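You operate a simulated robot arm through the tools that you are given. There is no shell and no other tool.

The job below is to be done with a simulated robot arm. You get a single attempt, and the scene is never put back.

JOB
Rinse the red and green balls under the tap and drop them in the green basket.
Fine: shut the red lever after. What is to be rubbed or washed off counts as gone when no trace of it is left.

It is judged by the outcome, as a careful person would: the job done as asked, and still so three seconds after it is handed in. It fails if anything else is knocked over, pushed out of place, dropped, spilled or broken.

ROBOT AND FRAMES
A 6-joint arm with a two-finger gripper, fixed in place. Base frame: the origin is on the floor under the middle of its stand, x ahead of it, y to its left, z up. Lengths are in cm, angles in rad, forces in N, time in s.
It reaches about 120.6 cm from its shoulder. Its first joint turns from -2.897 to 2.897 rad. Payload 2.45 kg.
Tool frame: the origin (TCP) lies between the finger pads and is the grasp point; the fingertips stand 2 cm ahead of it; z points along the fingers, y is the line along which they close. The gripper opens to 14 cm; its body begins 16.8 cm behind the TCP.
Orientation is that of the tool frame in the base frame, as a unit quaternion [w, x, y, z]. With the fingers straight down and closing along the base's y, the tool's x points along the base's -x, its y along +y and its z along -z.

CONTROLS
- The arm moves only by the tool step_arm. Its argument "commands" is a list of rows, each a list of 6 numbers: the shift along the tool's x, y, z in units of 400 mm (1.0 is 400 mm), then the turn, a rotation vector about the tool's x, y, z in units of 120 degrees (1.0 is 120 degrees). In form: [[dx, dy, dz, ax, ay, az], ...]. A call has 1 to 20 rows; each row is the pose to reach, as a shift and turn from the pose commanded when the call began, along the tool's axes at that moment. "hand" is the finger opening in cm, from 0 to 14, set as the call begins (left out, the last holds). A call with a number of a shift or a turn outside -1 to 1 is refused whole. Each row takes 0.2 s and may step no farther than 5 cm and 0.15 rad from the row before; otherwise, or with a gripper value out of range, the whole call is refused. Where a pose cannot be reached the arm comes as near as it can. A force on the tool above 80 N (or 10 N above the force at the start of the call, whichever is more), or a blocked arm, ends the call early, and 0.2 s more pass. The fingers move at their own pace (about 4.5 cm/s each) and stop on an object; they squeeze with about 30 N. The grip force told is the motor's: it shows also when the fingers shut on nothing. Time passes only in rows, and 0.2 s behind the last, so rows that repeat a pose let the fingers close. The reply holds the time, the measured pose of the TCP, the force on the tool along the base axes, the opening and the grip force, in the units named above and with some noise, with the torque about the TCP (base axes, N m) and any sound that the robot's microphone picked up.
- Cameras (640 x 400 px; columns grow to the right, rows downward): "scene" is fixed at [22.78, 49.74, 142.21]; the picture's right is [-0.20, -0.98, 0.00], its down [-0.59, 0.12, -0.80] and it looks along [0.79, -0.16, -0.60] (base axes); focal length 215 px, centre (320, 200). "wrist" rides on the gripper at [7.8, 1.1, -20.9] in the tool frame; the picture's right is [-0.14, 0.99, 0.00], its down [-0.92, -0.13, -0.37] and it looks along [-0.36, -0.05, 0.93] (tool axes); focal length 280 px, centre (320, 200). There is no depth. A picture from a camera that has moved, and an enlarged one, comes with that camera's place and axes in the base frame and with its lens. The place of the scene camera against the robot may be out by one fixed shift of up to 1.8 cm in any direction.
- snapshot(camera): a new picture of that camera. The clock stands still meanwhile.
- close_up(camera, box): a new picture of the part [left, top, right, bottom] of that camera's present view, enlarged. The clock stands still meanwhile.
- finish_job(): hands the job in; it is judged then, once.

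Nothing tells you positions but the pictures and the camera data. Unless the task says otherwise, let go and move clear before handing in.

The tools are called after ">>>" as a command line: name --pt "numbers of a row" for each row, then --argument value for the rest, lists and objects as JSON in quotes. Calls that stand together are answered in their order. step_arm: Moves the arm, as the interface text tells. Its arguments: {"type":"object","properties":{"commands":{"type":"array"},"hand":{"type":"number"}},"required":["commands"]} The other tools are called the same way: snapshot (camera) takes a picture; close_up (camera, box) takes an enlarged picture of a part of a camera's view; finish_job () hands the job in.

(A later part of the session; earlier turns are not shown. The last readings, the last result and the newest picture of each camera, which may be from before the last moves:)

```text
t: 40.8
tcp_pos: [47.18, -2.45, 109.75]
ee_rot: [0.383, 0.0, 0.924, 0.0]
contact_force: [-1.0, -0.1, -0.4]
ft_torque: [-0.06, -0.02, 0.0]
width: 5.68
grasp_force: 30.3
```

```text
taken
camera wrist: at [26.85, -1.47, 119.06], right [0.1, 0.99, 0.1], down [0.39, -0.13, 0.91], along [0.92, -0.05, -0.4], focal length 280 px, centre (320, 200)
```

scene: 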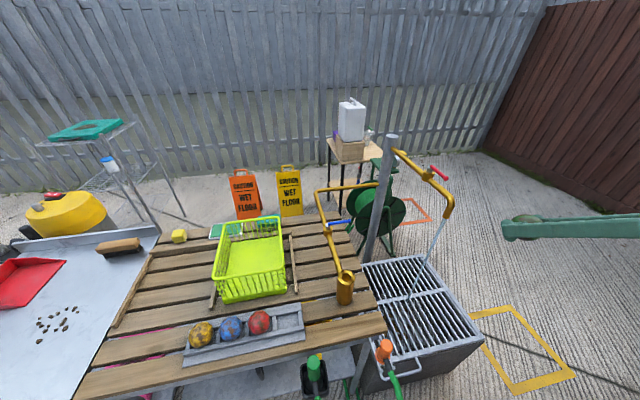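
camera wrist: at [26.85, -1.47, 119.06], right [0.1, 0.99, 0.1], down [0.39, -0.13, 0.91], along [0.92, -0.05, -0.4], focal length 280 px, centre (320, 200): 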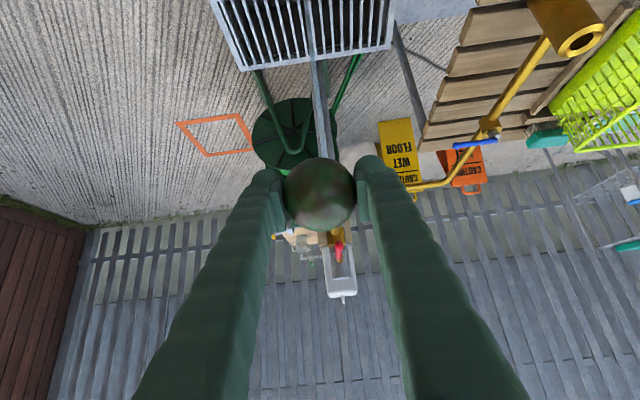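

The ball is posed at 45° in front of the spout. I'll advance it along the fingers' direction to sit under the stream at about (67, -2.2, 89).

>>> step_arm --pt "0.001 0 0.03 0 0 0" --pt "0.002 0.001 0.08 0 0 0" --pt "0.003 0.001 0.14 0 0 0" --pt "0.005 0.002 0.2 0 0 0" --pt "0.006 0.002 0.26 0 0 0" --pt "0.0075 0.003 0.32 0 0 0" --pt "0.009 0.003 0.38 0 0 0" --pt "0.0103 0.004 0.44 0 0 0" --pt "0.0117 0.004 0.5 0 0 0" --pt "0.0131 0.005 0.56 0 0 0" --pt "0.0143 0.005 0.61 0 0 0" --pt "0.0152 0.006 0.65 0 0 0" --pt "0.016 0.006 0.68 0 0 0" --pt "0.0164 0.006 0.7 0 0 0" --pt "0.0168 0.006 0.7167 0 0 0" --pt "0.0168 0.006 0.7167 0 0 0"

>>> close_up --camera "scene" --box '[380, 160, 540, 300]'

>>> snapshot --camera "wrist"

```text
t: 44.2
tcp_pos: [66.74, -2.07, 89.32]
ee_rot: [0.383, 0.0, 0.924, 0.0]
contact_force: [0.0, 0.4, -0.6]
ft_torque: [-0.01, -0.02, 0.03]
width: 5.66
grasp_force: 29.6
```

```text
2.86 times, centred on (460, 230) of scene
camera zoom: at [22.78, 49.74, 142.21], right [-0.2, -0.98, 0.0], down [-0.59, 0.12, -0.8], along [0.79, -0.16, -0.6], focal length 614 px, centre (-80, 114)
```

zoom: 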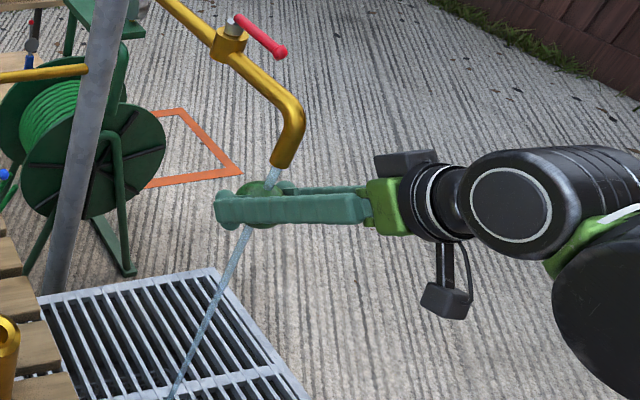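

```text
taken
camera wrist: at [46.6, -1.12, 98.49], right [0.1, 0.99, 0.1], down [0.39, -0.13, 0.91], along [0.92, -0.05, -0.4], focal length 280 px, centre (320, 200)
```

wrist: 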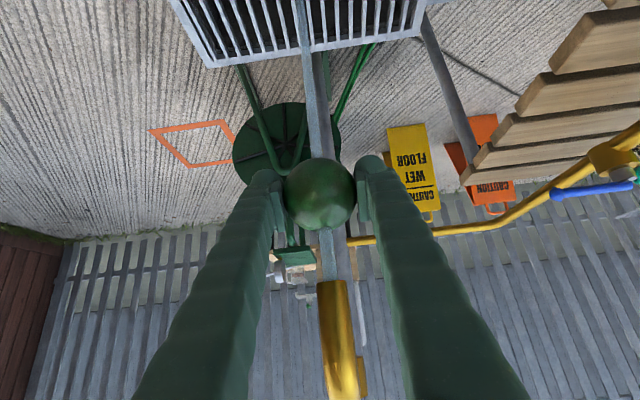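

The stream lands on the ball. Let me look closely at how the dirt is responding.

>>> close_up --camera "wrist" --box '[260, 140, 380, 260]'

>>> close_up --camera "scene" --box '[425, 205, 505, 255]'

```text
3.33 times, centred on (320, 200) of wrist
camera zoom: at [46.6, -1.12, 98.49], right [0.1, 0.99, 0.1], down [0.39, -0.13, 0.91], along [0.92, -0.05, -0.4], focal length 935 px, centre (320, 200)
```

zoom: 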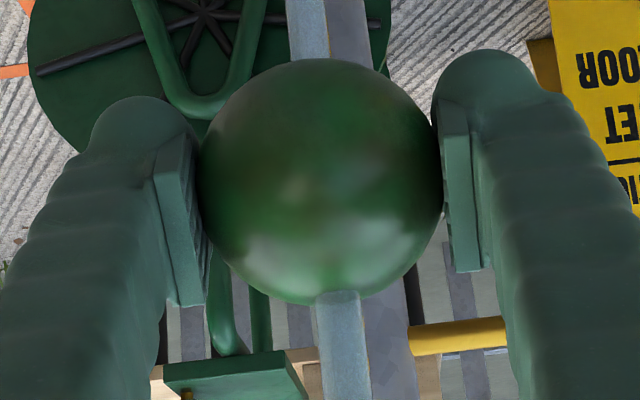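

```text
8.00 times, centred on (465, 230) of scene
camera zoom: at [22.78, 49.74, 142.21], right [-0.2, -0.98, 0.0], down [-0.59, 0.12, -0.8], along [0.79, -0.16, -0.6], focal length 1718 px, centre (-840, -40)
```

zoom: 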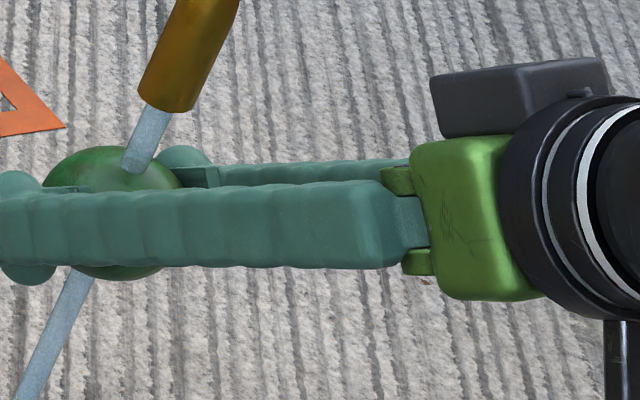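

The brown already looks fainter all over. I'll hold it here a few seconds with slow pitch wobble so more of the surface faces the stream.

>>> step_arm --pt "0 0 0 0 0.02 0" --pt "0 0 0 0 0.04 0" --pt "0 0 0 0 0.06 0" --pt "0 0 0 0 0.06 0" --pt "0 0 0 0 0.06 0" --pt "0 0 0 0 0.04 0" --pt "0 0 0 0 0 0" --pt "0 0 0 0 -0.04 0" --pt "0 0 0 0 -0.08 0" --pt "0 0 0 0 -0.12 0" --pt "0 0 0 0 -0.16 0" --pt "0 0 0 0 -0.2 0" --pt "0 0 0 0 -0.24 0" --pt "0 0 0 0 -0.28 0" --pt "0 0 0 0 -0.32 0" --pt "0 0 0 0 -0.36 0" --pt "0 0 0 0 -0.36 0" --pt "0 0 0 0 -0.36 0" --pt "0 0 0 0 -0.36 0"

>>> close_up --camera "wrist" --box '[260, 140, 380, 260]'

>>> close_up --camera "scene" --box '[380, 160, 540, 300]'

```text
t: 48.2
tcp_pos: [66.84, -1.95, 89.23]
ee_rot: [0.691, 0.0, 0.723, 0.0]
contact_force: [-0.4, 0.5, -1.0]
ft_torque: [0.0, 0.0, -0.01]
width: 5.65
grasp_force: 30.0
```

```text
3.33 times, centred on (320, 200) of wrist
camera zoom: at [45.72, -0.99, 82.41], right [0.0, 0.99, 0.14], down [-0.33, -0.13, 0.94], along [0.95, -0.05, 0.32], focal length 935 px, centre (320, 200)
```

zoom: 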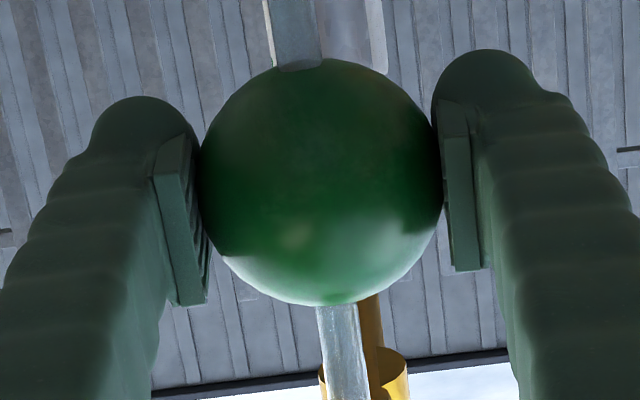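

```text
2.86 times, centred on (460, 230) of scene
camera zoom: at [22.78, 49.74, 142.21], right [-0.2, -0.98, 0.0], down [-0.59, 0.12, -0.8], along [0.79, -0.16, -0.6], focal length 614 px, centre (-80, 114)
```

zoom: 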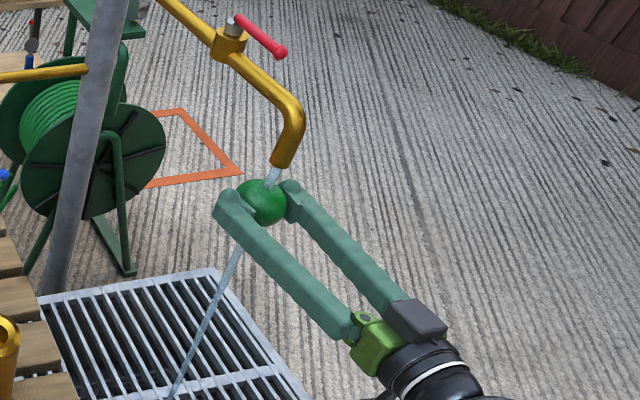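

The horizontal pose works and the ball is nearly clean; only a faint tint remains. I'll hold it in the stream a few seconds more, then inspect.

>>> step_arm --pt "0 0 0 0 0 0" --pt "0 0 0 0 0 0" --pt "0 0 0 0 0 0" --pt "0 0 0 0 0 0" --pt "0 0 0 0 0 0" --pt "0 0 0 0 0 0" --pt "0 0 0 0 0 0" --pt "0 0 0 0 0 0" --pt "0 0 0 0 0 0" --pt "0 0 0 0 0 0" --pt "0 0 0 0 0 0" --pt "0 0 0 0 0 0" --pt "0 0 0 0 0 0" --pt "0 0 0 0 0 0" --pt "0 0 0 0 0 0" --pt "0 0 0 0 0 0" --pt "0 0 0 0 0 0" --pt "0 0 0 0 0 0" --pt "0 0 0 0 0 0" --pt "0 0 0 0 0 0"

>>> close_up --camera "wrist" --box '[280, 150, 360, 240]'

>>> close_up --camera "scene" --box '[425, 205, 485, 255]'

```text
t: 52.4
tcp_pos: [66.92, -1.99, 89.19]
ee_rot: [0.691, -0.002, 0.723, 0.002]
contact_force: [0.2, 0.0, -0.1]
ft_torque: [0.04, 0.02, -0.03]
width: 5.69
grasp_force: 30.1
```

```text
4.44 times, centred on (320, 195) of wrist
camera zoom: at [45.72, -0.99, 82.41], right [0.0, 0.99, 0.14], down [-0.33, -0.13, 0.94], along [0.95, -0.05, 0.32], focal length 1246 px, centre (320, 222)
```

zoom: 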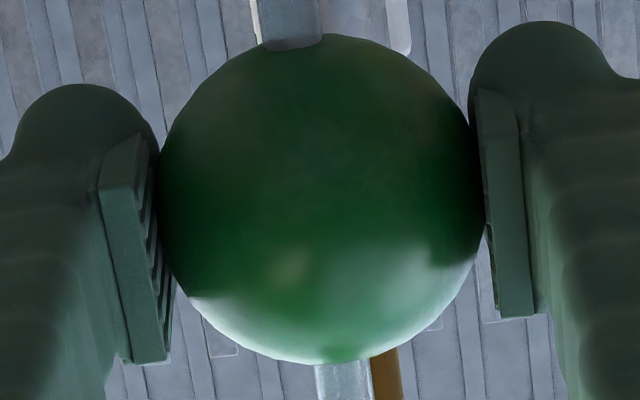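

```text
8.00 times, centred on (455, 230) of scene
camera zoom: at [22.78, 49.74, 142.21], right [-0.2, -0.98, 0.0], down [-0.59, 0.12, -0.8], along [0.79, -0.16, -0.6], focal length 1718 px, centre (-760, -40)
```

zoom: 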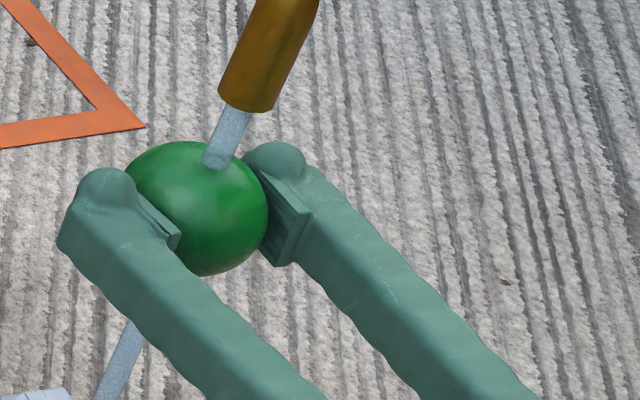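

A faint brown tint remains on the near/underside that the stream does not hit directly. I'll lower the ball 3 cm for clearance under the spout and roll the hand to bring the underside up.

>>> step_arm --pt "0.03 0 0 0 0 0" --pt "0.06 0 0 0 0 0" --pt "0.08 0 0 0 0 0" --pt "0.08 0 0 0 0 0.05" --pt "0.08 0 0 0 0 0.11" --pt "0.08 0 0 0 0 0.175" --pt "0.08 0 0 0 0 0.24" --pt "0.08 0 0 0 0 0.305" --pt "0.08 0 0 0 0 0.37" --pt "0.08 0 0 0 0 0.435" --pt "0.08 0 0 0 0 0.5" --pt "0.08 0 0 0 0 0.565" --pt "0.08 0 0 0 0 0.63" --pt "0.08 0 0 0 0 0.69" --pt "0.08 0 0 0 0 0.73" --pt "0.08 0 0 0 0 0.75" --pt "0.08 0 0 0 0 0.75"

>>> close_up --camera "wrist" --box '[260, 130, 380, 250]'

>>> close_up --camera "scene" --box '[380, 160, 540, 300]'

```text
t: 56.0
tcp_pos: [66.8, -2.0, 86.01]
ee_rot: [0.491, 0.508, 0.508, 0.492]
contact_force: [-0.2, 0.1, 0.6]
ft_torque: [-0.02, 0.01, 0.05]
width: 5.67
grasp_force: 29.4
```

```text
3.33 times, centred on (320, 190) of wrist
camera zoom: at [45.93, 5.69, 87.73], right [0.03, -0.14, 0.99], down [-0.37, -0.92, -0.12], along [0.93, -0.36, -0.08], focal length 935 px, centre (320, 233)
```

zoom: 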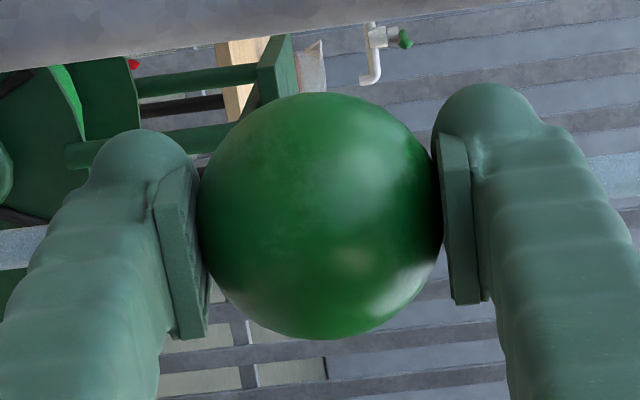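

```text
2.86 times, centred on (460, 230) of scene
camera zoom: at [22.78, 49.74, 142.21], right [-0.2, -0.98, 0.0], down [-0.59, 0.12, -0.8], along [0.79, -0.16, -0.6], focal length 614 px, centre (-80, 114)
```

zoom: 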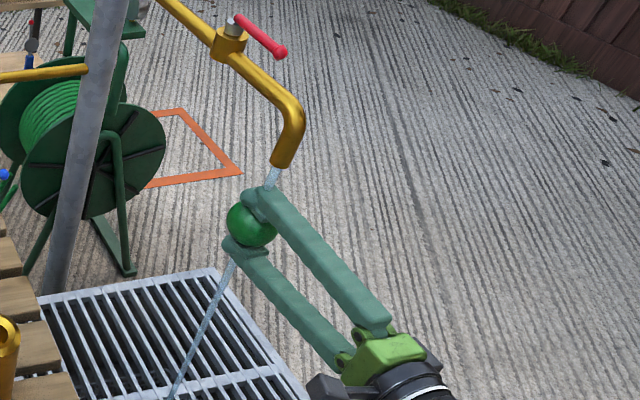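

Rolling went fine; the ball looks mostly clean with a faint spot left. I'll roll another 90° to put the former underside on top and hold.

>>> step_arm --pt "0 0 0 0 0 0.05" --pt "0 0 0 0 0 0.11" --pt "0 0 0 0 0 0.175" --pt "0 0 0 0 0 0.24" --pt "0 0 0 0 0 0.305" --pt "0 0 0 0 0 0.37" --pt "0 0 0 0 0 0.435" --pt "0 0 0 0 0 0.5" --pt "0 0 0 0 0 0.565" --pt "0 0 0 0 0 0.63" --pt "0 0 0 0 0 0.69" --pt "0 0 0 0 0 0.73" --pt "0 0 0 0 0 0.75" --pt "0 0 0 0 0 0.75" --pt "0 0 0 0 0 0.75" --pt "0 0 0 0 0 0.75" --pt "0 0 0 0 0 0.75"

>>> close_up --camera "wrist" --box '[260, 130, 380, 250]'

>>> close_up --camera "scene" --box '[380, 160, 540, 300]'

```text
t: 59.6
tcp_pos: [66.66, -1.92, 85.98]
ee_rot: [0.0, 0.718, 0.0, 0.696]
contact_force: [-0.6, -0.7, -0.7]
ft_torque: [0.02, -0.02, -0.02]
width: 5.69
grasp_force: 30.3
```

```text
3.33 times, centred on (320, 190) of wrist
camera zoom: at [46.11, -3.15, 94.45], right [0.0, -0.99, -0.14], down [-0.4, 0.13, -0.91], along [0.92, 0.05, -0.39], focal length 935 px, centre (320, 233)
```

zoom: 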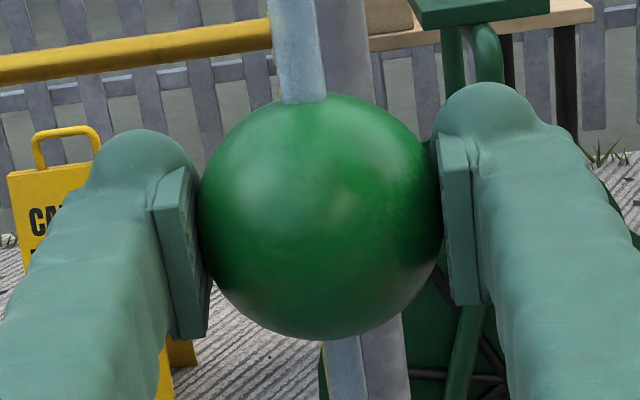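

```text
2.86 times, centred on (460, 230) of scene
camera zoom: at [22.78, 49.74, 142.21], right [-0.2, -0.98, 0.0], down [-0.59, 0.12, -0.8], along [0.79, -0.16, -0.6], focal length 614 px, centre (-80, 114)
```

zoom: 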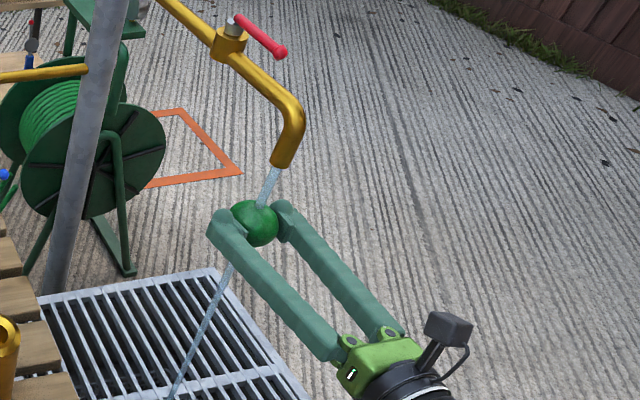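

Now the camera is on top with good light. I'll zoom in hard on the ball.

>>> close_up --camera "wrist" --box '[292, 150, 352, 210]'

>>> close_up --camera "scene" --box '[430, 205, 470, 235]'

```text
6.67 times, centred on (322, 180) of wrist
camera zoom: at [46.11, -3.15, 94.45], right [0.0, -0.99, -0.14], down [-0.4, 0.13, -0.91], along [0.92, 0.05, -0.39], focal length 1869 px, centre (307, 333)
```

zoom: 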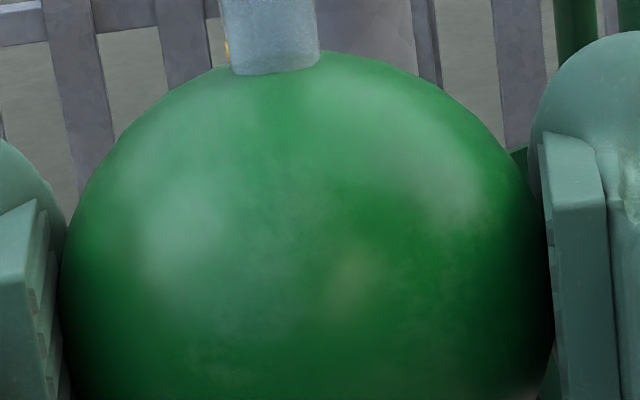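

```text
13.33 times, centred on (450, 220) of scene
camera zoom: at [22.78, 49.74, 142.21], right [-0.2, -0.98, 0.0], down [-0.59, 0.12, -0.8], along [0.79, -0.16, -0.6], focal length 2863 px, centre (-1413, -67)
```

zoom: 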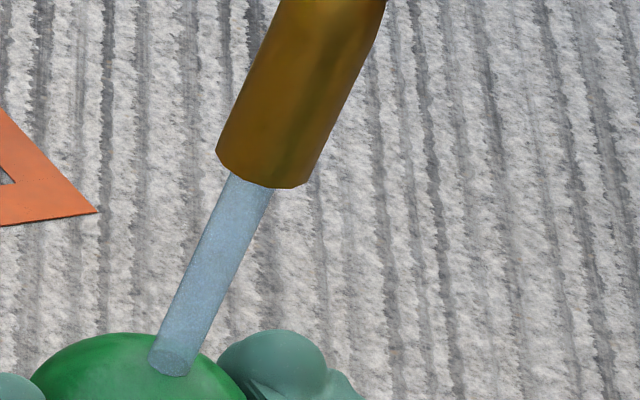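

A very faint brown spot remains on the side facing the gripper. I'll pitch the hand down 45° so that side faces the stream and hold there.

>>> step_arm --pt "0 0 0 0 -0.04 0" --pt "0 0 0 0 -0.1 0" --pt "0 0 0 0 -0.16 0" --pt "0 0 0 0 -0.22 0" --pt "0 0 0 0 -0.28 0" --pt "0 0 0 0 -0.33 0" --pt "0 0 0 0 -0.36 0" --pt "0 0 0 0 -0.375 0" --pt "0 0 0 0 -0.375 0" --pt "0 0 0 0 -0.375 0" --pt "0 0 0 0 -0.375 0" --pt "0 0 0 0 -0.375 0" --pt "0 0 0 0 -0.375 0" --pt "0 0 0 0 -0.375 0" --pt "0 0 0 0 -0.375 0" --pt "0 0 0 0 -0.375 0" --pt "0 0 0 0 -0.375 0" --pt "0 0 0 0 -0.375 0" --pt "0 0 0 0 -0.375 0" --pt "0 0 0 0 -0.375 0"

>>> close_up --camera "wrist" --box '[280, 150, 360, 230]'

>>> close_up --camera "scene" --box '[380, 160, 540, 300]'

```text
t: 63.8
tcp_pos: [66.52, -3.18, 86.0]
ee_rot: [-0.005, 0.929, 0.006, 0.369]
contact_force: [-0.1, 0.7, -0.1]
ft_torque: [0.0, 0.0, 0.02]
width: 5.71
grasp_force: 29.6
out of reach, approached as far as the arm can: row 6, 7, 8, 9, 10, 11, 12, 13, 14, 15, 16, 17, 18, 19, 20
```

```text
5.00 times, centred on (320, 190) of wrist
camera zoom: at [58.14, -4.51, 106.58], right [-0.09, -0.99, -0.1], down [-0.92, 0.12, -0.36], along [0.37, 0.06, -0.93], focal length 1402 px, centre (320, 250)
```

zoom: 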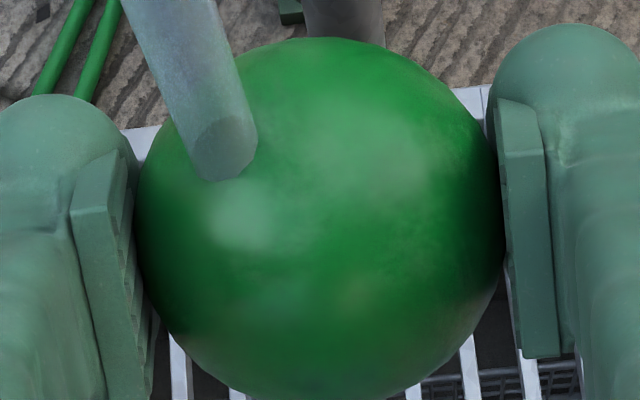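

```text
2.86 times, centred on (460, 230) of scene
camera zoom: at [22.78, 49.74, 142.21], right [-0.2, -0.98, 0.0], down [-0.59, 0.12, -0.8], along [0.79, -0.16, -0.6], focal length 614 px, centre (-80, 114)
```

zoom: 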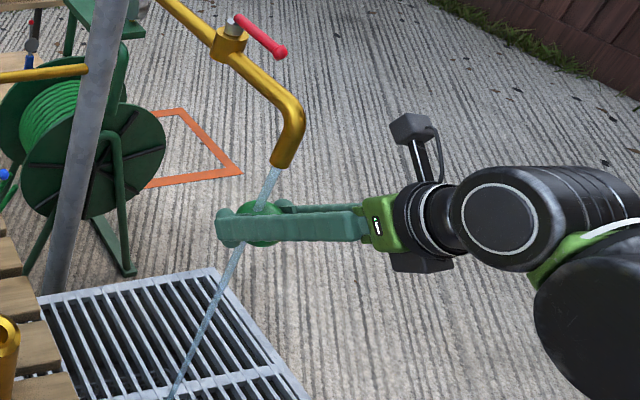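

The wrist reached a joint limit near 40° so it couldn't follow fully, but that side got rinsed. I'll come back to horizontal and then tilt the fingers upward to wash the far side.

>>> step_arm --pt "0 0 0 0 0.05 0" --pt "0 0 0 0 0.1 0" --pt "0 0 0 0 0.16 0" --pt "0 0 0 0 0.22 0" --pt "0 0 0 0 0.28 0" --pt "0 0 0 0 0.34 0" --pt "0 0 0 0 0.375 0" --pt "0 0 0 0 0.43 0" --pt "0 0 0 0 0.49 0" --pt "0 0 0 0 0.55 0" --pt "0 0 0 0 0.6 0" --pt "0 0 0 0 0.625 0" --pt "0 0 0 0 0.625 0" --pt "0 0 0 0 0.625 0" --pt "0 0 0 0 0.625 0" --pt "0 0 0 0 0.625 0" --pt "0 0 0 0 0.625 0" --pt "0 0 0 0 0.625 0" --pt "0 0 0 0 0.625 0"

>>> close_up --camera "wrist" --box '[280, 150, 360, 230]'

>>> close_up --camera "scene" --box '[380, 160, 540, 300]'

```text
t: 67.8
tcp_pos: [68.64, -5.15, 92.82]
ee_rot: [-0.003, 0.516, 0.004, 0.857]
contact_force: [-0.1, -0.1, 0.8]
ft_torque: [0.0, 0.0, -0.04]
width: 5.67
grasp_force: 30.1
out of reach, approached as far as the arm can: row 8, 9, 10, 11, 12, 13, 14, 15, 16, 17, 18, 19
```

```text
5.00 times, centred on (320, 190) of wrist
camera zoom: at [46.59, -6.58, 89.98], right [0.07, -0.99, -0.12], down [0.1, 0.13, -0.99], along [0.99, 0.06, 0.11], focal length 1402 px, centre (320, 250)
```

zoom: 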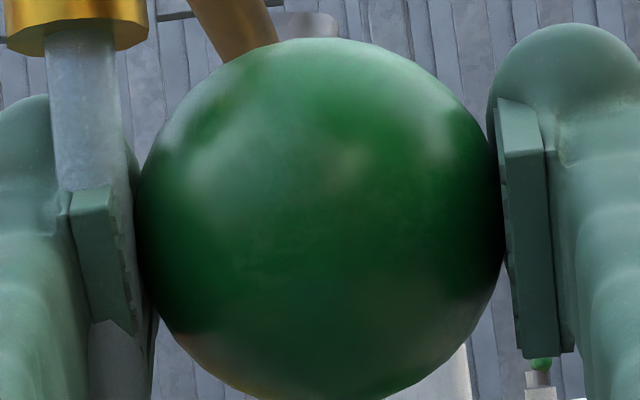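

```text
2.86 times, centred on (460, 230) of scene
camera zoom: at [22.78, 49.74, 142.21], right [-0.2, -0.98, 0.0], down [-0.59, 0.12, -0.8], along [0.79, -0.16, -0.6], focal length 614 px, centre (-80, 114)
```

zoom: 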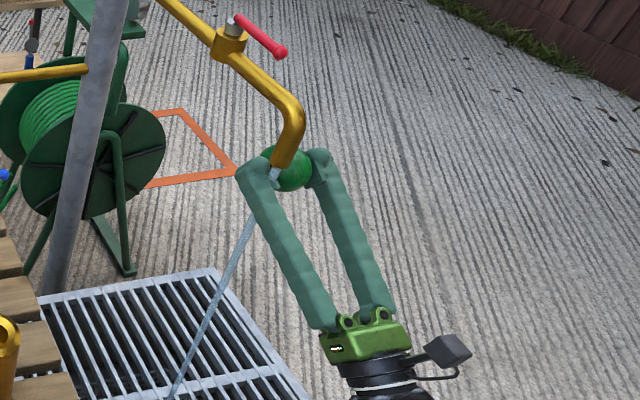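

That upward tilt is beyond the wrist's reach at this roll and the arm drifted near the spout, so I'm backing off to the level pose straight away.

>>> step_arm --pt "0 0 0 0 -0.05 0" --pt "0 0 0 0 -0.11 0" --pt "0 0 0 0 -0.17 0" --pt "0 0 0 0 -0.22 0" --pt "0 0 0 0 -0.25 0" --pt "0 0 0 0 -0.25 0"

>>> close_up --camera "wrist" --box '[280, 150, 360, 230]'

```text
t: 69.2
tcp_pos: [68.71, -5.15, 92.76]
ee_rot: [-0.001, 0.71, 0.001, 0.705]
contact_force: [-0.8, 1.1, -0.4]
ft_torque: [-0.01, 0.02, 0.0]
width: 5.66
grasp_force: 30.0
```

```text
5.00 times, centred on (320, 190) of wrist
camera zoom: at [48.09, -6.41, 100.71], right [0.0, -0.99, -0.14], down [-0.38, 0.13, -0.92], along [0.93, 0.05, -0.37], focal length 1402 px, centre (320, 250)
```

zoom: 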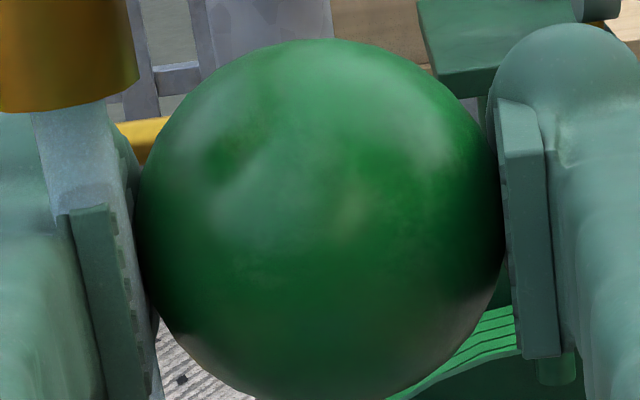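

The hand held its position rather than returning, so I'll move straight down away from the spout first, then back under the stream axis at about (66.8, -1.6, 86).

>>> step_arm --pt "-0.04 0 0 0 0 0" --pt "-0.09 0 0 0 0 0" --pt "-0.14 0 0 0 0 0" --pt "-0.17 0 0 0 0 0" --pt "-0.17 -0.03 -0.015 0 0 0" --pt "-0.17 -0.06 -0.03 0 0 0" --pt "-0.17 -0.089 -0.047 0 0 0" --pt "-0.17 -0.089 -0.047 0 0 0" --pt "-0.17 -0.089 -0.047 0 0 0" --pt "-0.17 -0.089 -0.047 0 0 0"

>>> close_up --camera "wrist" --box '[280, 150, 360, 230]'

>>> close_up --camera "scene" --box '[410, 190, 490, 250]'

```text
t: 71.4
tcp_pos: [66.9, -1.57, 86.01]
ee_rot: [0.0, 0.718, 0.0, 0.696]
contact_force: [0.1, -0.2, -0.7]
ft_torque: [0.03, 0.03, 0.02]
width: 5.67
grasp_force: 29.8
```

```text
5.00 times, centred on (320, 190) of wrist
camera zoom: at [46.28, -2.75, 94.43], right [0.0, -0.99, -0.14], down [-0.4, 0.13, -0.91], along [0.92, 0.05, -0.39], focal length 1402 px, centre (320, 250)
```

zoom: 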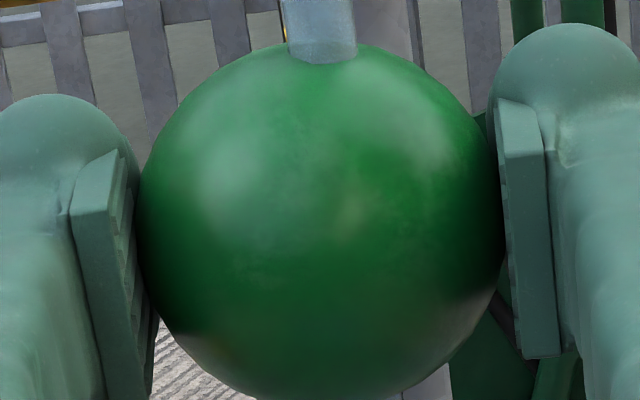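

```text
6.67 times, centred on (450, 220) of scene
camera zoom: at [22.78, 49.74, 142.21], right [-0.2, -0.98, 0.0], down [-0.59, 0.12, -0.8], along [0.79, -0.16, -0.6], focal length 1432 px, centre (-547, 67)
```

zoom: 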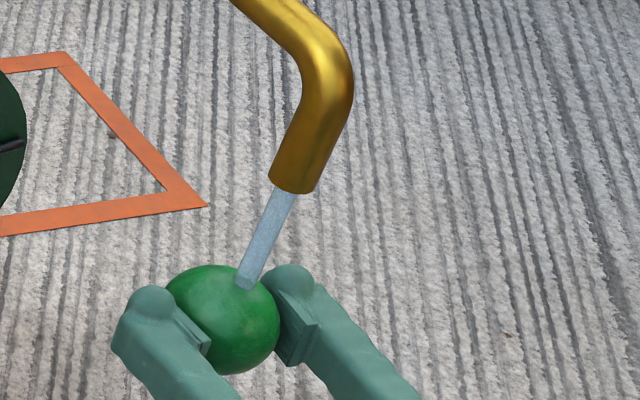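

The ball is centred in the stream now. I'll roll back in stages, dwelling at 45° points so water reaches close to the finger pads.

>>> step_arm --pt "0 0 0 0 0 -0.05" --pt "0 0 0 0 0 -0.11" --pt "0 0 0 0 0 -0.175" --pt "0 0 0 0 0 -0.24" --pt "0 0 0 0 0 -0.305" --pt "0 0 0 0 0 -0.375" --pt "0 0 0 0 0 -0.4" --pt "0 0 0 0 0 -0.4" --pt "0 0 0 0 0 -0.4" --pt "0 0 0 0 0 -0.4" --pt "0 0 0 0 0 -0.4" --pt "0 0 0 0 0 -0.4" --pt "0 0 0 0 0 -0.4" --pt "0 0 0 0 0 -0.4" --pt "0 0 0 0 0 -0.47" --pt "0 0 0 0 0 -0.54" --pt "0 0 0 0 0 -0.61" --pt "0 0 0 0 0 -0.68" --pt "0 0 0 0 0 -0.75" --pt "0 0 0 0 0 -0.75"

>>> close_up --camera "wrist" --box '[280, 150, 360, 230]'

>>> step_arm --pt "0 0 0 0 0 -0.05" --pt "0 0 0 0 0 -0.11" --pt "0 0 0 0 0 -0.175" --pt "0 0 0 0 0 -0.24" --pt "0 0 0 0 0 -0.305" --pt "0 0 0 0 0 -0.35" --pt "0 0 0 0 0 -0.35" --pt "0 0 0 0 0 -0.35" --pt "0 0 0 0 0 -0.35" --pt "0 0 0 0 0 -0.35" --pt "0 0 0 0 0 -0.35" --pt "0 0 0 0 0 -0.35" --pt "0 0 0 0 0 -0.35" --pt "0 0 0 0 0 -0.42" --pt "0 0 0 0 0 -0.49" --pt "0 0 0 0 0 -0.56" --pt "0 0 0 0 0 -0.63" --pt "0 0 0 0 0 -0.7" --pt "0 0 0 0 0 -0.75" --pt "0 0 0 0 0 -0.75"

>>> close_up --camera "wrist" --box '[280, 150, 360, 230]'

>>> close_up --camera "scene" --box '[410, 190, 490, 250]'

```text
t: 75.6
tcp_pos: [66.64, -1.62, 86.02]
ee_rot: [0.493, 0.508, 0.508, 0.492]
contact_force: [0.1, 0.3, -0.1]
ft_torque: [-0.03, 0.0, -0.01]
width: 5.68
grasp_force: 29.5
```

```text
5.00 times, centred on (320, 190) of wrist
camera zoom: at [46.03, 6.13, 87.62], right [0.03, -0.14, 0.99], down [-0.37, -0.92, -0.12], along [0.93, -0.36, -0.08], focal length 1402 px, centre (320, 250)
```

zoom: 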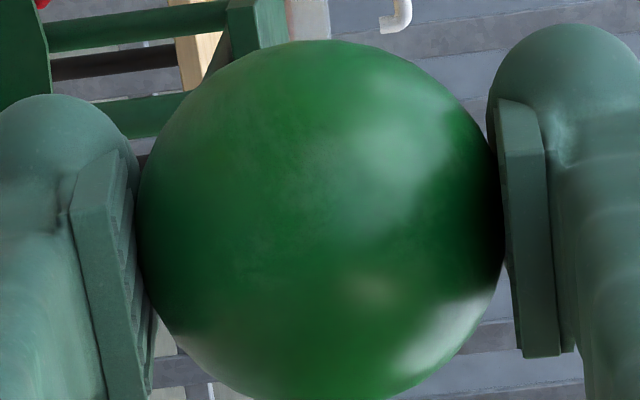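

```text
t: 79.8
tcp_pos: [66.78, -1.63, 85.97]
ee_rot: [0.696, 0.0, 0.718, 0.0]
contact_force: [-0.3, 0.5, -0.6]
ft_torque: [0.03, 0.0, 0.04]
width: 5.69
grasp_force: 29.8
```

```text
5.00 times, centred on (320, 190) of wrist
camera zoom: at [45.77, -0.72, 78.8], right [0.0, 0.99, 0.14], down [-0.34, -0.13, 0.93], along [0.94, -0.05, 0.34], focal length 1402 px, centre (320, 250)
```

zoom: 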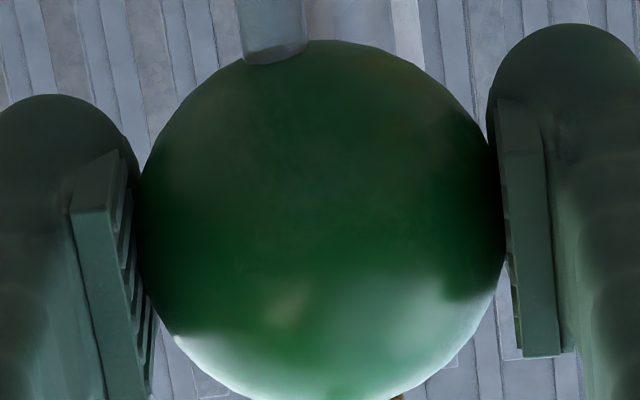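

```text
6.67 times, centred on (450, 220) of scene
camera zoom: at [22.78, 49.74, 142.21], right [-0.2, -0.98, 0.0], down [-0.59, 0.12, -0.8], along [0.79, -0.16, -0.6], focal length 1432 px, centre (-547, 67)
```

zoom: 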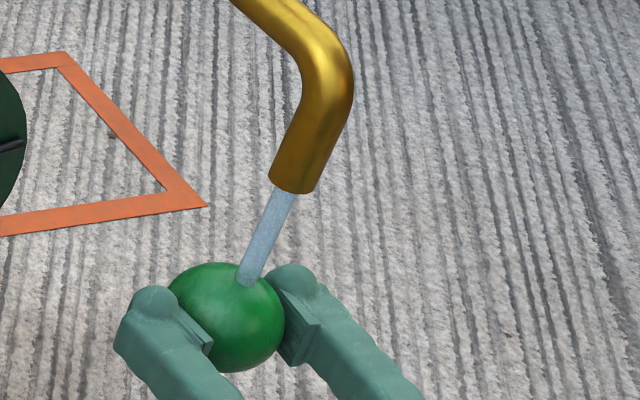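

The tan spot shifts in the picture as I roll, so it is a reflection rather than dirt; the ball looks uniformly green. I'll give the gripper-facing side one more dwell at 45°, then back out to inspect it in good light.

>>> step_arm --pt "0 0 0 0 0.05 0" --pt "0 0 0 0 0.11 0" --pt "0 0 0 0 0.17 0" --pt "0 0 0 0 0.23 0" --pt "0 0 0 0 0.29 0" --pt "0 0 0 0 0.35 0" --pt "0 0 0 0 0.39 0" --pt "0 0 0 0 0.41 0" --pt "0 0 0 0 0.41 0" --pt "0 0 0 0 0.41 0" --pt "0 0 0 0 0.41 0" --pt "0 0 0 0 0.41 0" --pt "0 0 0 0 0.41 0" --pt "0 0 0 0 0.41 0" --pt "0 0 0 0 0.41 0" --pt "0 0 0 0 0.41 0" --pt "0 0 0 0 0.41 0" --pt "0 0 0 0 0.41 0"

>>> close_up --camera "wrist" --box '[280, 150, 360, 230]'

>>> close_up --camera "scene" --box '[410, 190, 490, 250]'

```text
t: 83.6
tcp_pos: [66.75, -1.62, 86.08]
ee_rot: [0.334, 0.0, 0.942, 0.0]
contact_force: [0.6, 0.5, -0.4]
ft_torque: [-0.01, 0.01, 0.03]
width: 5.69
grasp_force: 30.0
```

```text
5.00 times, centred on (320, 190) of wrist
camera zoom: at [47.68, -0.68, 97.28], right [0.11, 0.99, 0.09], down [0.48, -0.13, 0.87], along [0.87, -0.05, -0.49], focal length 1402 px, centre (320, 250)
```

zoom: 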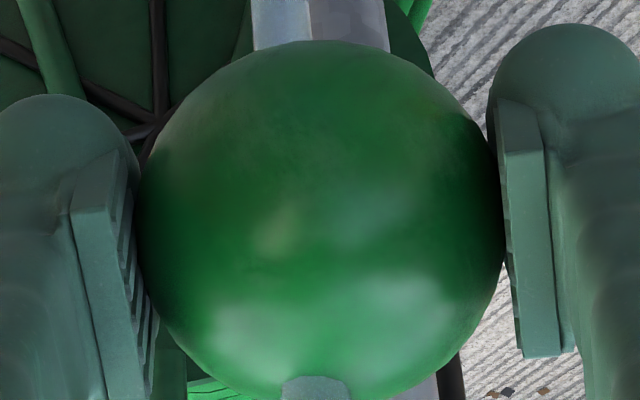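

```text
6.67 times, centred on (450, 220) of scene
camera zoom: at [22.78, 49.74, 142.21], right [-0.2, -0.98, 0.0], down [-0.59, 0.12, -0.8], along [0.79, -0.16, -0.6], focal length 1432 px, centre (-547, 67)
```

zoom: 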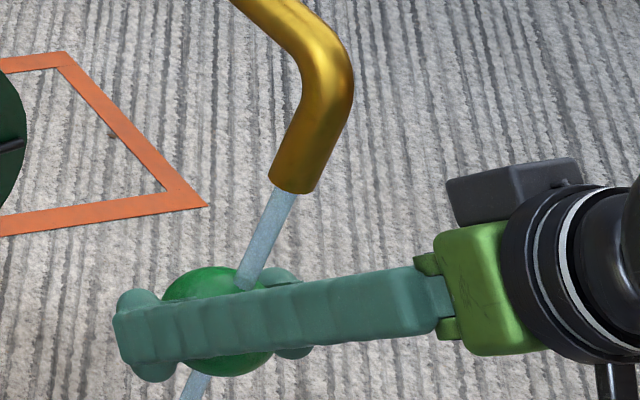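

Backing the green ball out of the stream along the approach line.

>>> step_arm --pt "0 0 -0.03 0 0 0" --pt "0 0 -0.08 0 0 0" --pt "0 0 -0.14 0 0 0" --pt "0 0 -0.2 0 0 0" --pt "0 0 -0.26 0 0 0" --pt "0 0 -0.32 0 0 0" --pt "0 0 -0.38 0 0 0" --pt "0 0 -0.44 0 0 0" --pt "0 0 -0.5 0 0 0" --pt "0 0 -0.56 0 0 0" --pt "0 0 -0.61 0 0 0" --pt "0 0 -0.65 0 0 0" --pt "0 0 -0.67 0 0 0" --pt "0 0 -0.67 0 0 0"

```text
t: 86.6
tcp_pos: [49.99, -1.58, 106.93]
ee_rot: [0.334, 0.0, 0.943, 0.0]
contact_force: [0.3, 1.0, 0.3]
ft_torque: [0.0, 0.02, 0.03]
width: 5.69
grasp_force: 30.5
```

Ball is clear of the stream. I'll carry it toward the scene camera and straighten the hand to inspect the surface closely.

>>> step_arm --pt "-0.003 0.02 -0.003 0 0.007 0" --pt "-0.011 0.06 -0.009 0 0.02 0" --pt "-0.023 0.12 -0.018 0 0.041 0" --pt "-0.036 0.19 -0.029 0 0.065 0" --pt "-0.05 0.26 -0.039 0 0.09 0" --pt "-0.063 0.33 -0.05 0 0.114 0" --pt "-0.077 0.4 -0.061 0 0.138 0" --pt "-0.09 0.47 -0.071 0 0.162 0" --pt "-0.103 0.54 -0.082 0 0.187 0" --pt "-0.117 0.61 -0.093 0 0.211 0" --pt "-0.13 0.68 -0.103 0 0.235 0" --pt "-0.144 0.75 -0.114 0 0.259 0" --pt "-0.157 0.82 -0.125 0 0.284 0" --pt "-0.169 0.88 -0.134 0 0.304 0" --pt "-0.176 0.92 -0.14 0 0.318 0" --pt "-0.18 0.94 -0.143 0 0.325 0" --pt "-0.18 0.94 -0.143 0 0.325 0"

>>> snapshot --camera "scene"

>>> close_up --camera "wrist" --box '[280, 150, 360, 230]'

```text
t: 90.2
tcp_pos: [52.15, 35.94, 115.75]
ee_rot: [0.0, 0.0, 1.0, 0.0]
contact_force: [0.5, -0.4, -0.3]
ft_torque: [-0.05, -0.02, 0.01]
width: 5.68
grasp_force: 30.1
```

```text
taken
```

scene: 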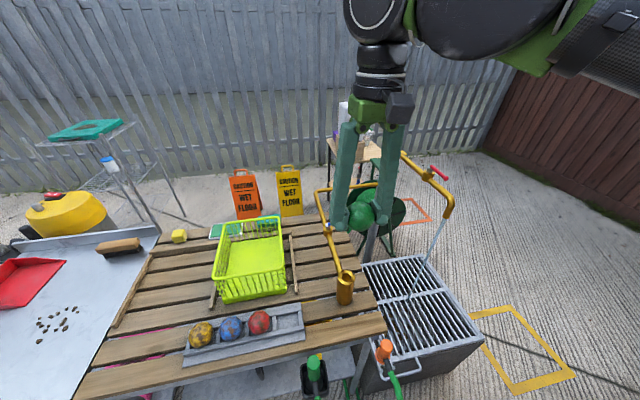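

```text
5.00 times, centred on (320, 190) of wrist
camera zoom: at [44.44, 36.89, 136.52], right [0.14, 0.99, 0.0], down [0.92, -0.13, 0.37], along [0.36, -0.05, -0.93], focal length 1402 px, centre (320, 250)
```

zoom: 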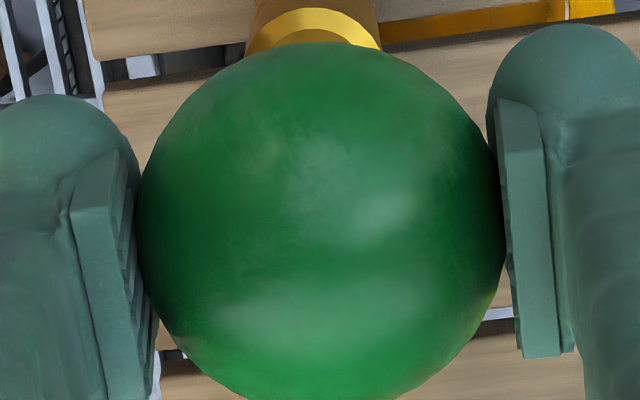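

From here the ball looks clean, but I want to check the rims beside the pads, where something brownish shows in the same place each time.

>>> close_up --camera "wrist" --box '[284, 185, 324, 225]'

>>> close_up --camera "wrist" --box '[324, 185, 364, 225]'

>>> close_up --camera "scene" --box '[340, 190, 390, 240]'

```text
10.00 times, centred on (304, 205) of wrist
camera zoom: at [44.44, 36.89, 136.52], right [0.14, 0.99, 0.0], down [0.92, -0.13, 0.37], along [0.36, -0.05, -0.93], focal length 2804 px, centre (480, 150)
```

zoom: 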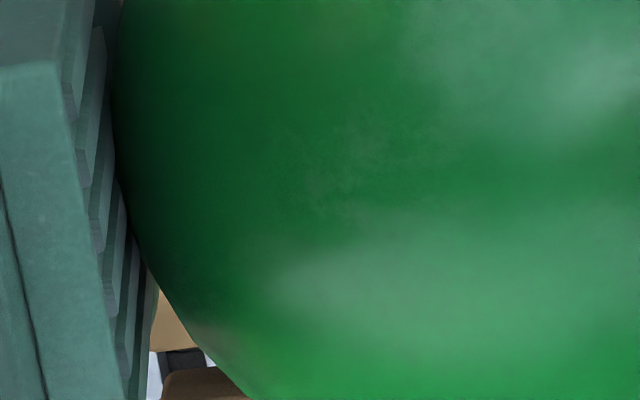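

```text
10.00 times, centred on (344, 205) of wrist
camera zoom: at [44.44, 36.89, 136.52], right [0.14, 0.99, 0.0], down [0.92, -0.13, 0.37], along [0.36, -0.05, -0.93], focal length 2804 px, centre (80, 150)
```

zoom: 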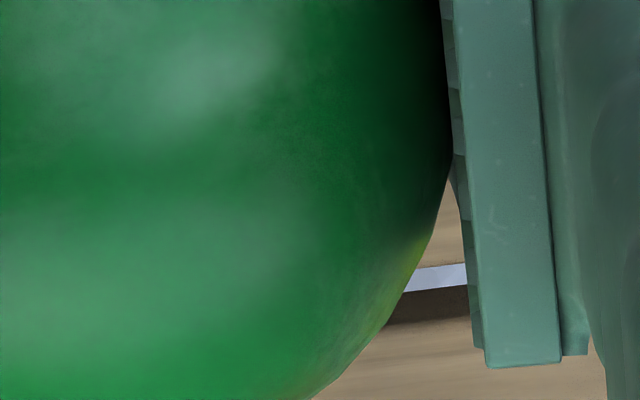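

```text
8.00 times, centred on (365, 215) of scene
camera zoom: at [22.78, 49.74, 142.21], right [-0.2, -0.98, 0.0], down [-0.59, 0.12, -0.8], along [0.79, -0.16, -0.6], focal length 1718 px, centre (-40, 80)
```

zoom: 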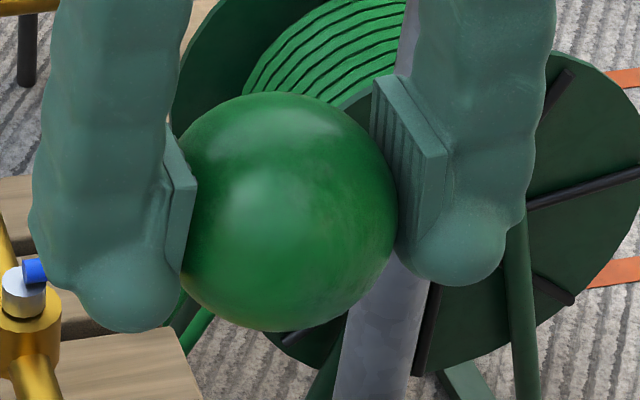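

Those edges are only grazing reflections. To check the fingertip-facing side, I'll swing the hand to point along +y toward the scene camera.

>>> step_arm --pt "0.002 -0.02 0 -0.02 0 0" --pt "0.006 -0.06 0 -0.05 0 0" --pt "0.012 -0.11 0 -0.1 0 0" --pt "0.02 -0.17 0 -0.155 0 0" --pt "0.028 -0.23 0 -0.21 0 0" --pt "0.036 -0.29 0 -0.265 0 0" --pt "0.044 -0.35 0 -0.32 0 0" --pt "0.052 -0.41 0 -0.375 0 0" --pt "0.06 -0.47 0 -0.43 0 0" --pt "0.068 -0.53 0 -0.485 0 0" --pt "0.076 -0.59 0 -0.54 0 0" --pt "0.084 -0.65 0 -0.595 0 0" --pt "0.092 -0.7 0 -0.65 0 0" --pt "0.1 -0.74 0 -0.69 0 0" --pt "0.1 -0.75 0 -0.7 0 0" --pt "0.1 -0.75 0 -0.7 0 0"

>>> snapshot --camera "scene"

```text
t: 92.9
tcp_pos: [48.94, 9.53, 115.65]
ee_rot: [0.008, 0.0, 0.811, 0.585]
contact_force: [41.7, 61.4, -24.0]
ft_torque: [-0.17, 1.17, 2.57]
width: 5.68
grasp_force: 29.1
out of reach, approached as far as the arm can: row 13
stopped in row 13: the force on the tool passed its limit at 261 N (the readings are from after the stop); the commanded pose is now the measured one
```

```text
taken
```

scene: 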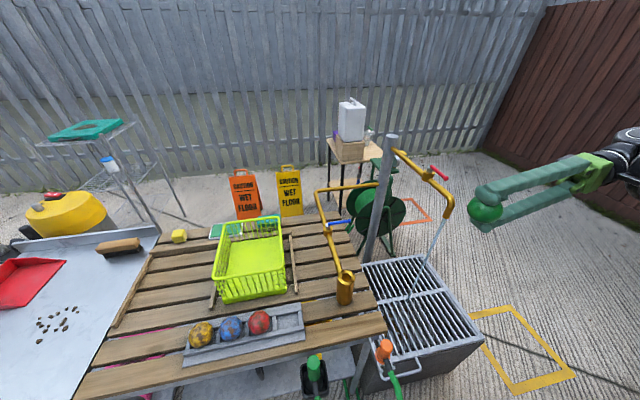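

The wrist bumped the arm's own link and stopped; the ball is still held. I'll grab a look at the ball's face from here, then back off.

>>> close_up --camera "scene" --box '[460, 180, 520, 240]'

>>> close_up --camera "scene" --box '[540, 100, 640, 220]'

```text
6.67 times, centred on (490, 210) of scene
camera zoom: at [22.78, 49.74, 142.21], right [-0.2, -0.98, 0.0], down [-0.59, 0.12, -0.8], along [0.79, -0.16, -0.6], focal length 1432 px, centre (-813, 133)
```

zoom: 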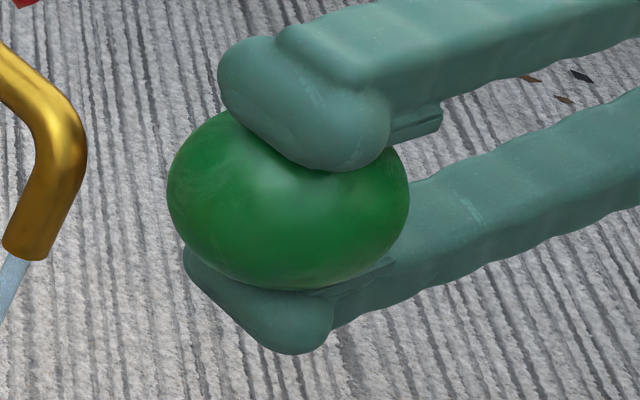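

```text
3.33 times, centred on (590, 160) of scene
camera zoom: at [22.78, 49.74, 142.21], right [-0.2, -0.98, 0.0], down [-0.59, 0.12, -0.8], along [0.79, -0.16, -0.6], focal length 716 px, centre (-580, 333)
```

zoom: 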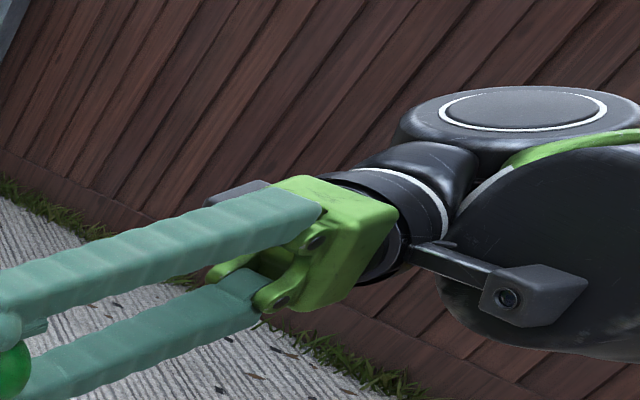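

The fingertip side is clean green as well. Backing away from the self-contact by reversing the swing.

>>> step_arm --pt "-0.002 0.006 0.018 0.02 0 0" --pt "-0.006 0.016 0.047 0.05 0 0" --pt "-0.012 0.031 0.094 0.095 0 0" --pt "-0.019 0.049 0.147 0.145 0 0" --pt "-0.026 0.067 0.2 0.195 0 0" --pt "-0.033 0.085 0.255 0.245 0 0" --pt "-0.04 0.103 0.31 0.295 0 0" --pt "-0.047 0.121 0.365 0.345 0 0" --pt "-0.054 0.139 0.42 0.395 0 0" --pt "-0.061 0.157 0.473 0.445 0 0" --pt "-0.068 0.175 0.526 0.495 0 0" --pt "-0.074 0.192 0.576 0.545 0 0" --pt "-0.078 0.203 0.61 0.58 0 0" --pt "-0.08 0.2086 0.626 0.597 0 0" --pt "-0.08 0.2086 0.626 0.597 0 0"

>>> snapshot --camera "wrist"

```text
t: 96.1
tcp_pos: [52.4, 36.08, 115.67]
ee_rot: [0.006, 0.004, 1.0, 0.0]
contact_force: [-0.1, 0.5, 0.4]
ft_torque: [-0.02, -0.03, -0.01]
width: 5.69
grasp_force: 29.7
```

```text
taken
camera wrist: at [44.44, 37.14, 136.52], right [0.15, 0.99, 0.0], down [0.92, -0.14, 0.38], along [0.38, -0.05, -0.93], focal length 280 px, centre (320, 200)
```

wrist: 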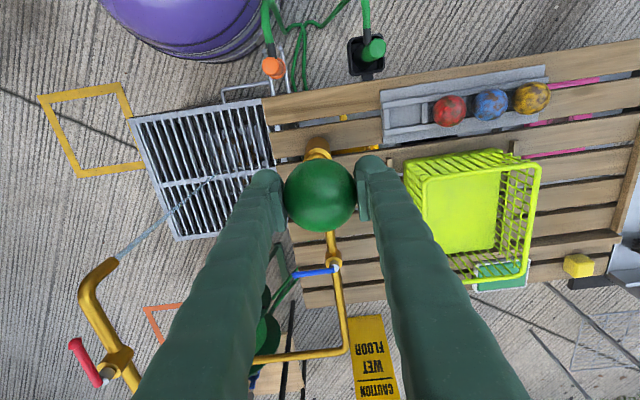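

The green ball is clean on every visible side. I'll carry it over the basket (centre about (75, 63)) and turn the fingers to close along x.

>>> step_arm --pt "-0.011 0.011 0.002 0 0 0.015" --pt "-0.04 0.04 0.006 0 0 0.053" --pt "-0.079 0.08 0.013 0 0 0.105" --pt "-0.124 0.126 0.02 0 0 0.165" --pt "-0.17 0.172 0.027 0 0 0.225" --pt "-0.215 0.218 0.034 0 0 0.285" --pt "-0.26 0.263 0.041 0 0 0.345" --pt "-0.305 0.309 0.049 0 0 0.405" --pt "-0.35 0.355 0.056 0 0 0.465" --pt "-0.396 0.401 0.063 0 0 0.525" --pt "-0.441 0.447 0.07 0 0 0.585" --pt "-0.486 0.492 0.077 0 0 0.645" --pt "-0.525 0.532 0.084 0 0 0.7" --pt "-0.554 0.561 0.088 0 0 0.735" --pt "-0.565 0.5725 0.09 0 0 0.75" --pt "-0.565 0.5725 0.09 0 0 0.75"

>>> snapshot --camera "wrist"

>>> snapshot --camera "scene"

```text
t: 99.5
tcp_pos: [75.21, 58.57, 112.09]
ee_rot: [0.005, 0.71, 0.704, 0.005]
contact_force: [1.1, -0.4, -0.7]
ft_torque: [-0.01, 0.0, 0.01]
width: 5.7
grasp_force: 30.2
```

```text
taken
camera wrist: at [76.24, 66.35, 133.07], right [0.99, -0.15, 0.01], down [-0.14, -0.92, 0.37], along [-0.04, -0.36, -0.93], focal length 280 px, centre (320, 200)
```

wrist: 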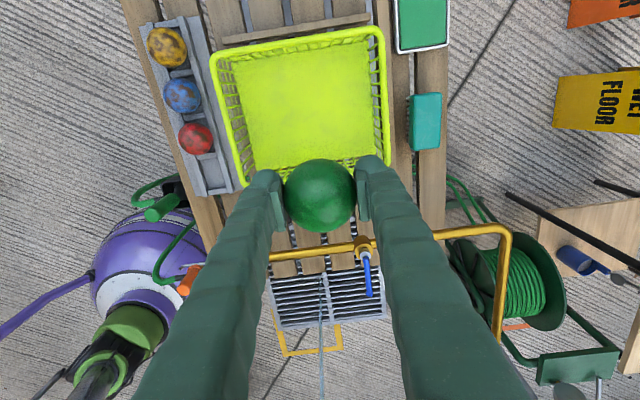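

```text
taken
```

scene: 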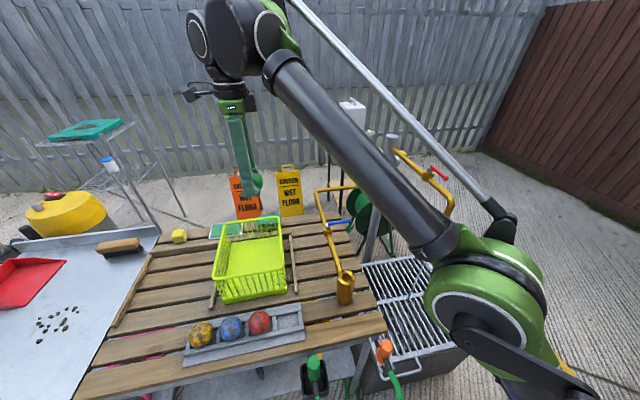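

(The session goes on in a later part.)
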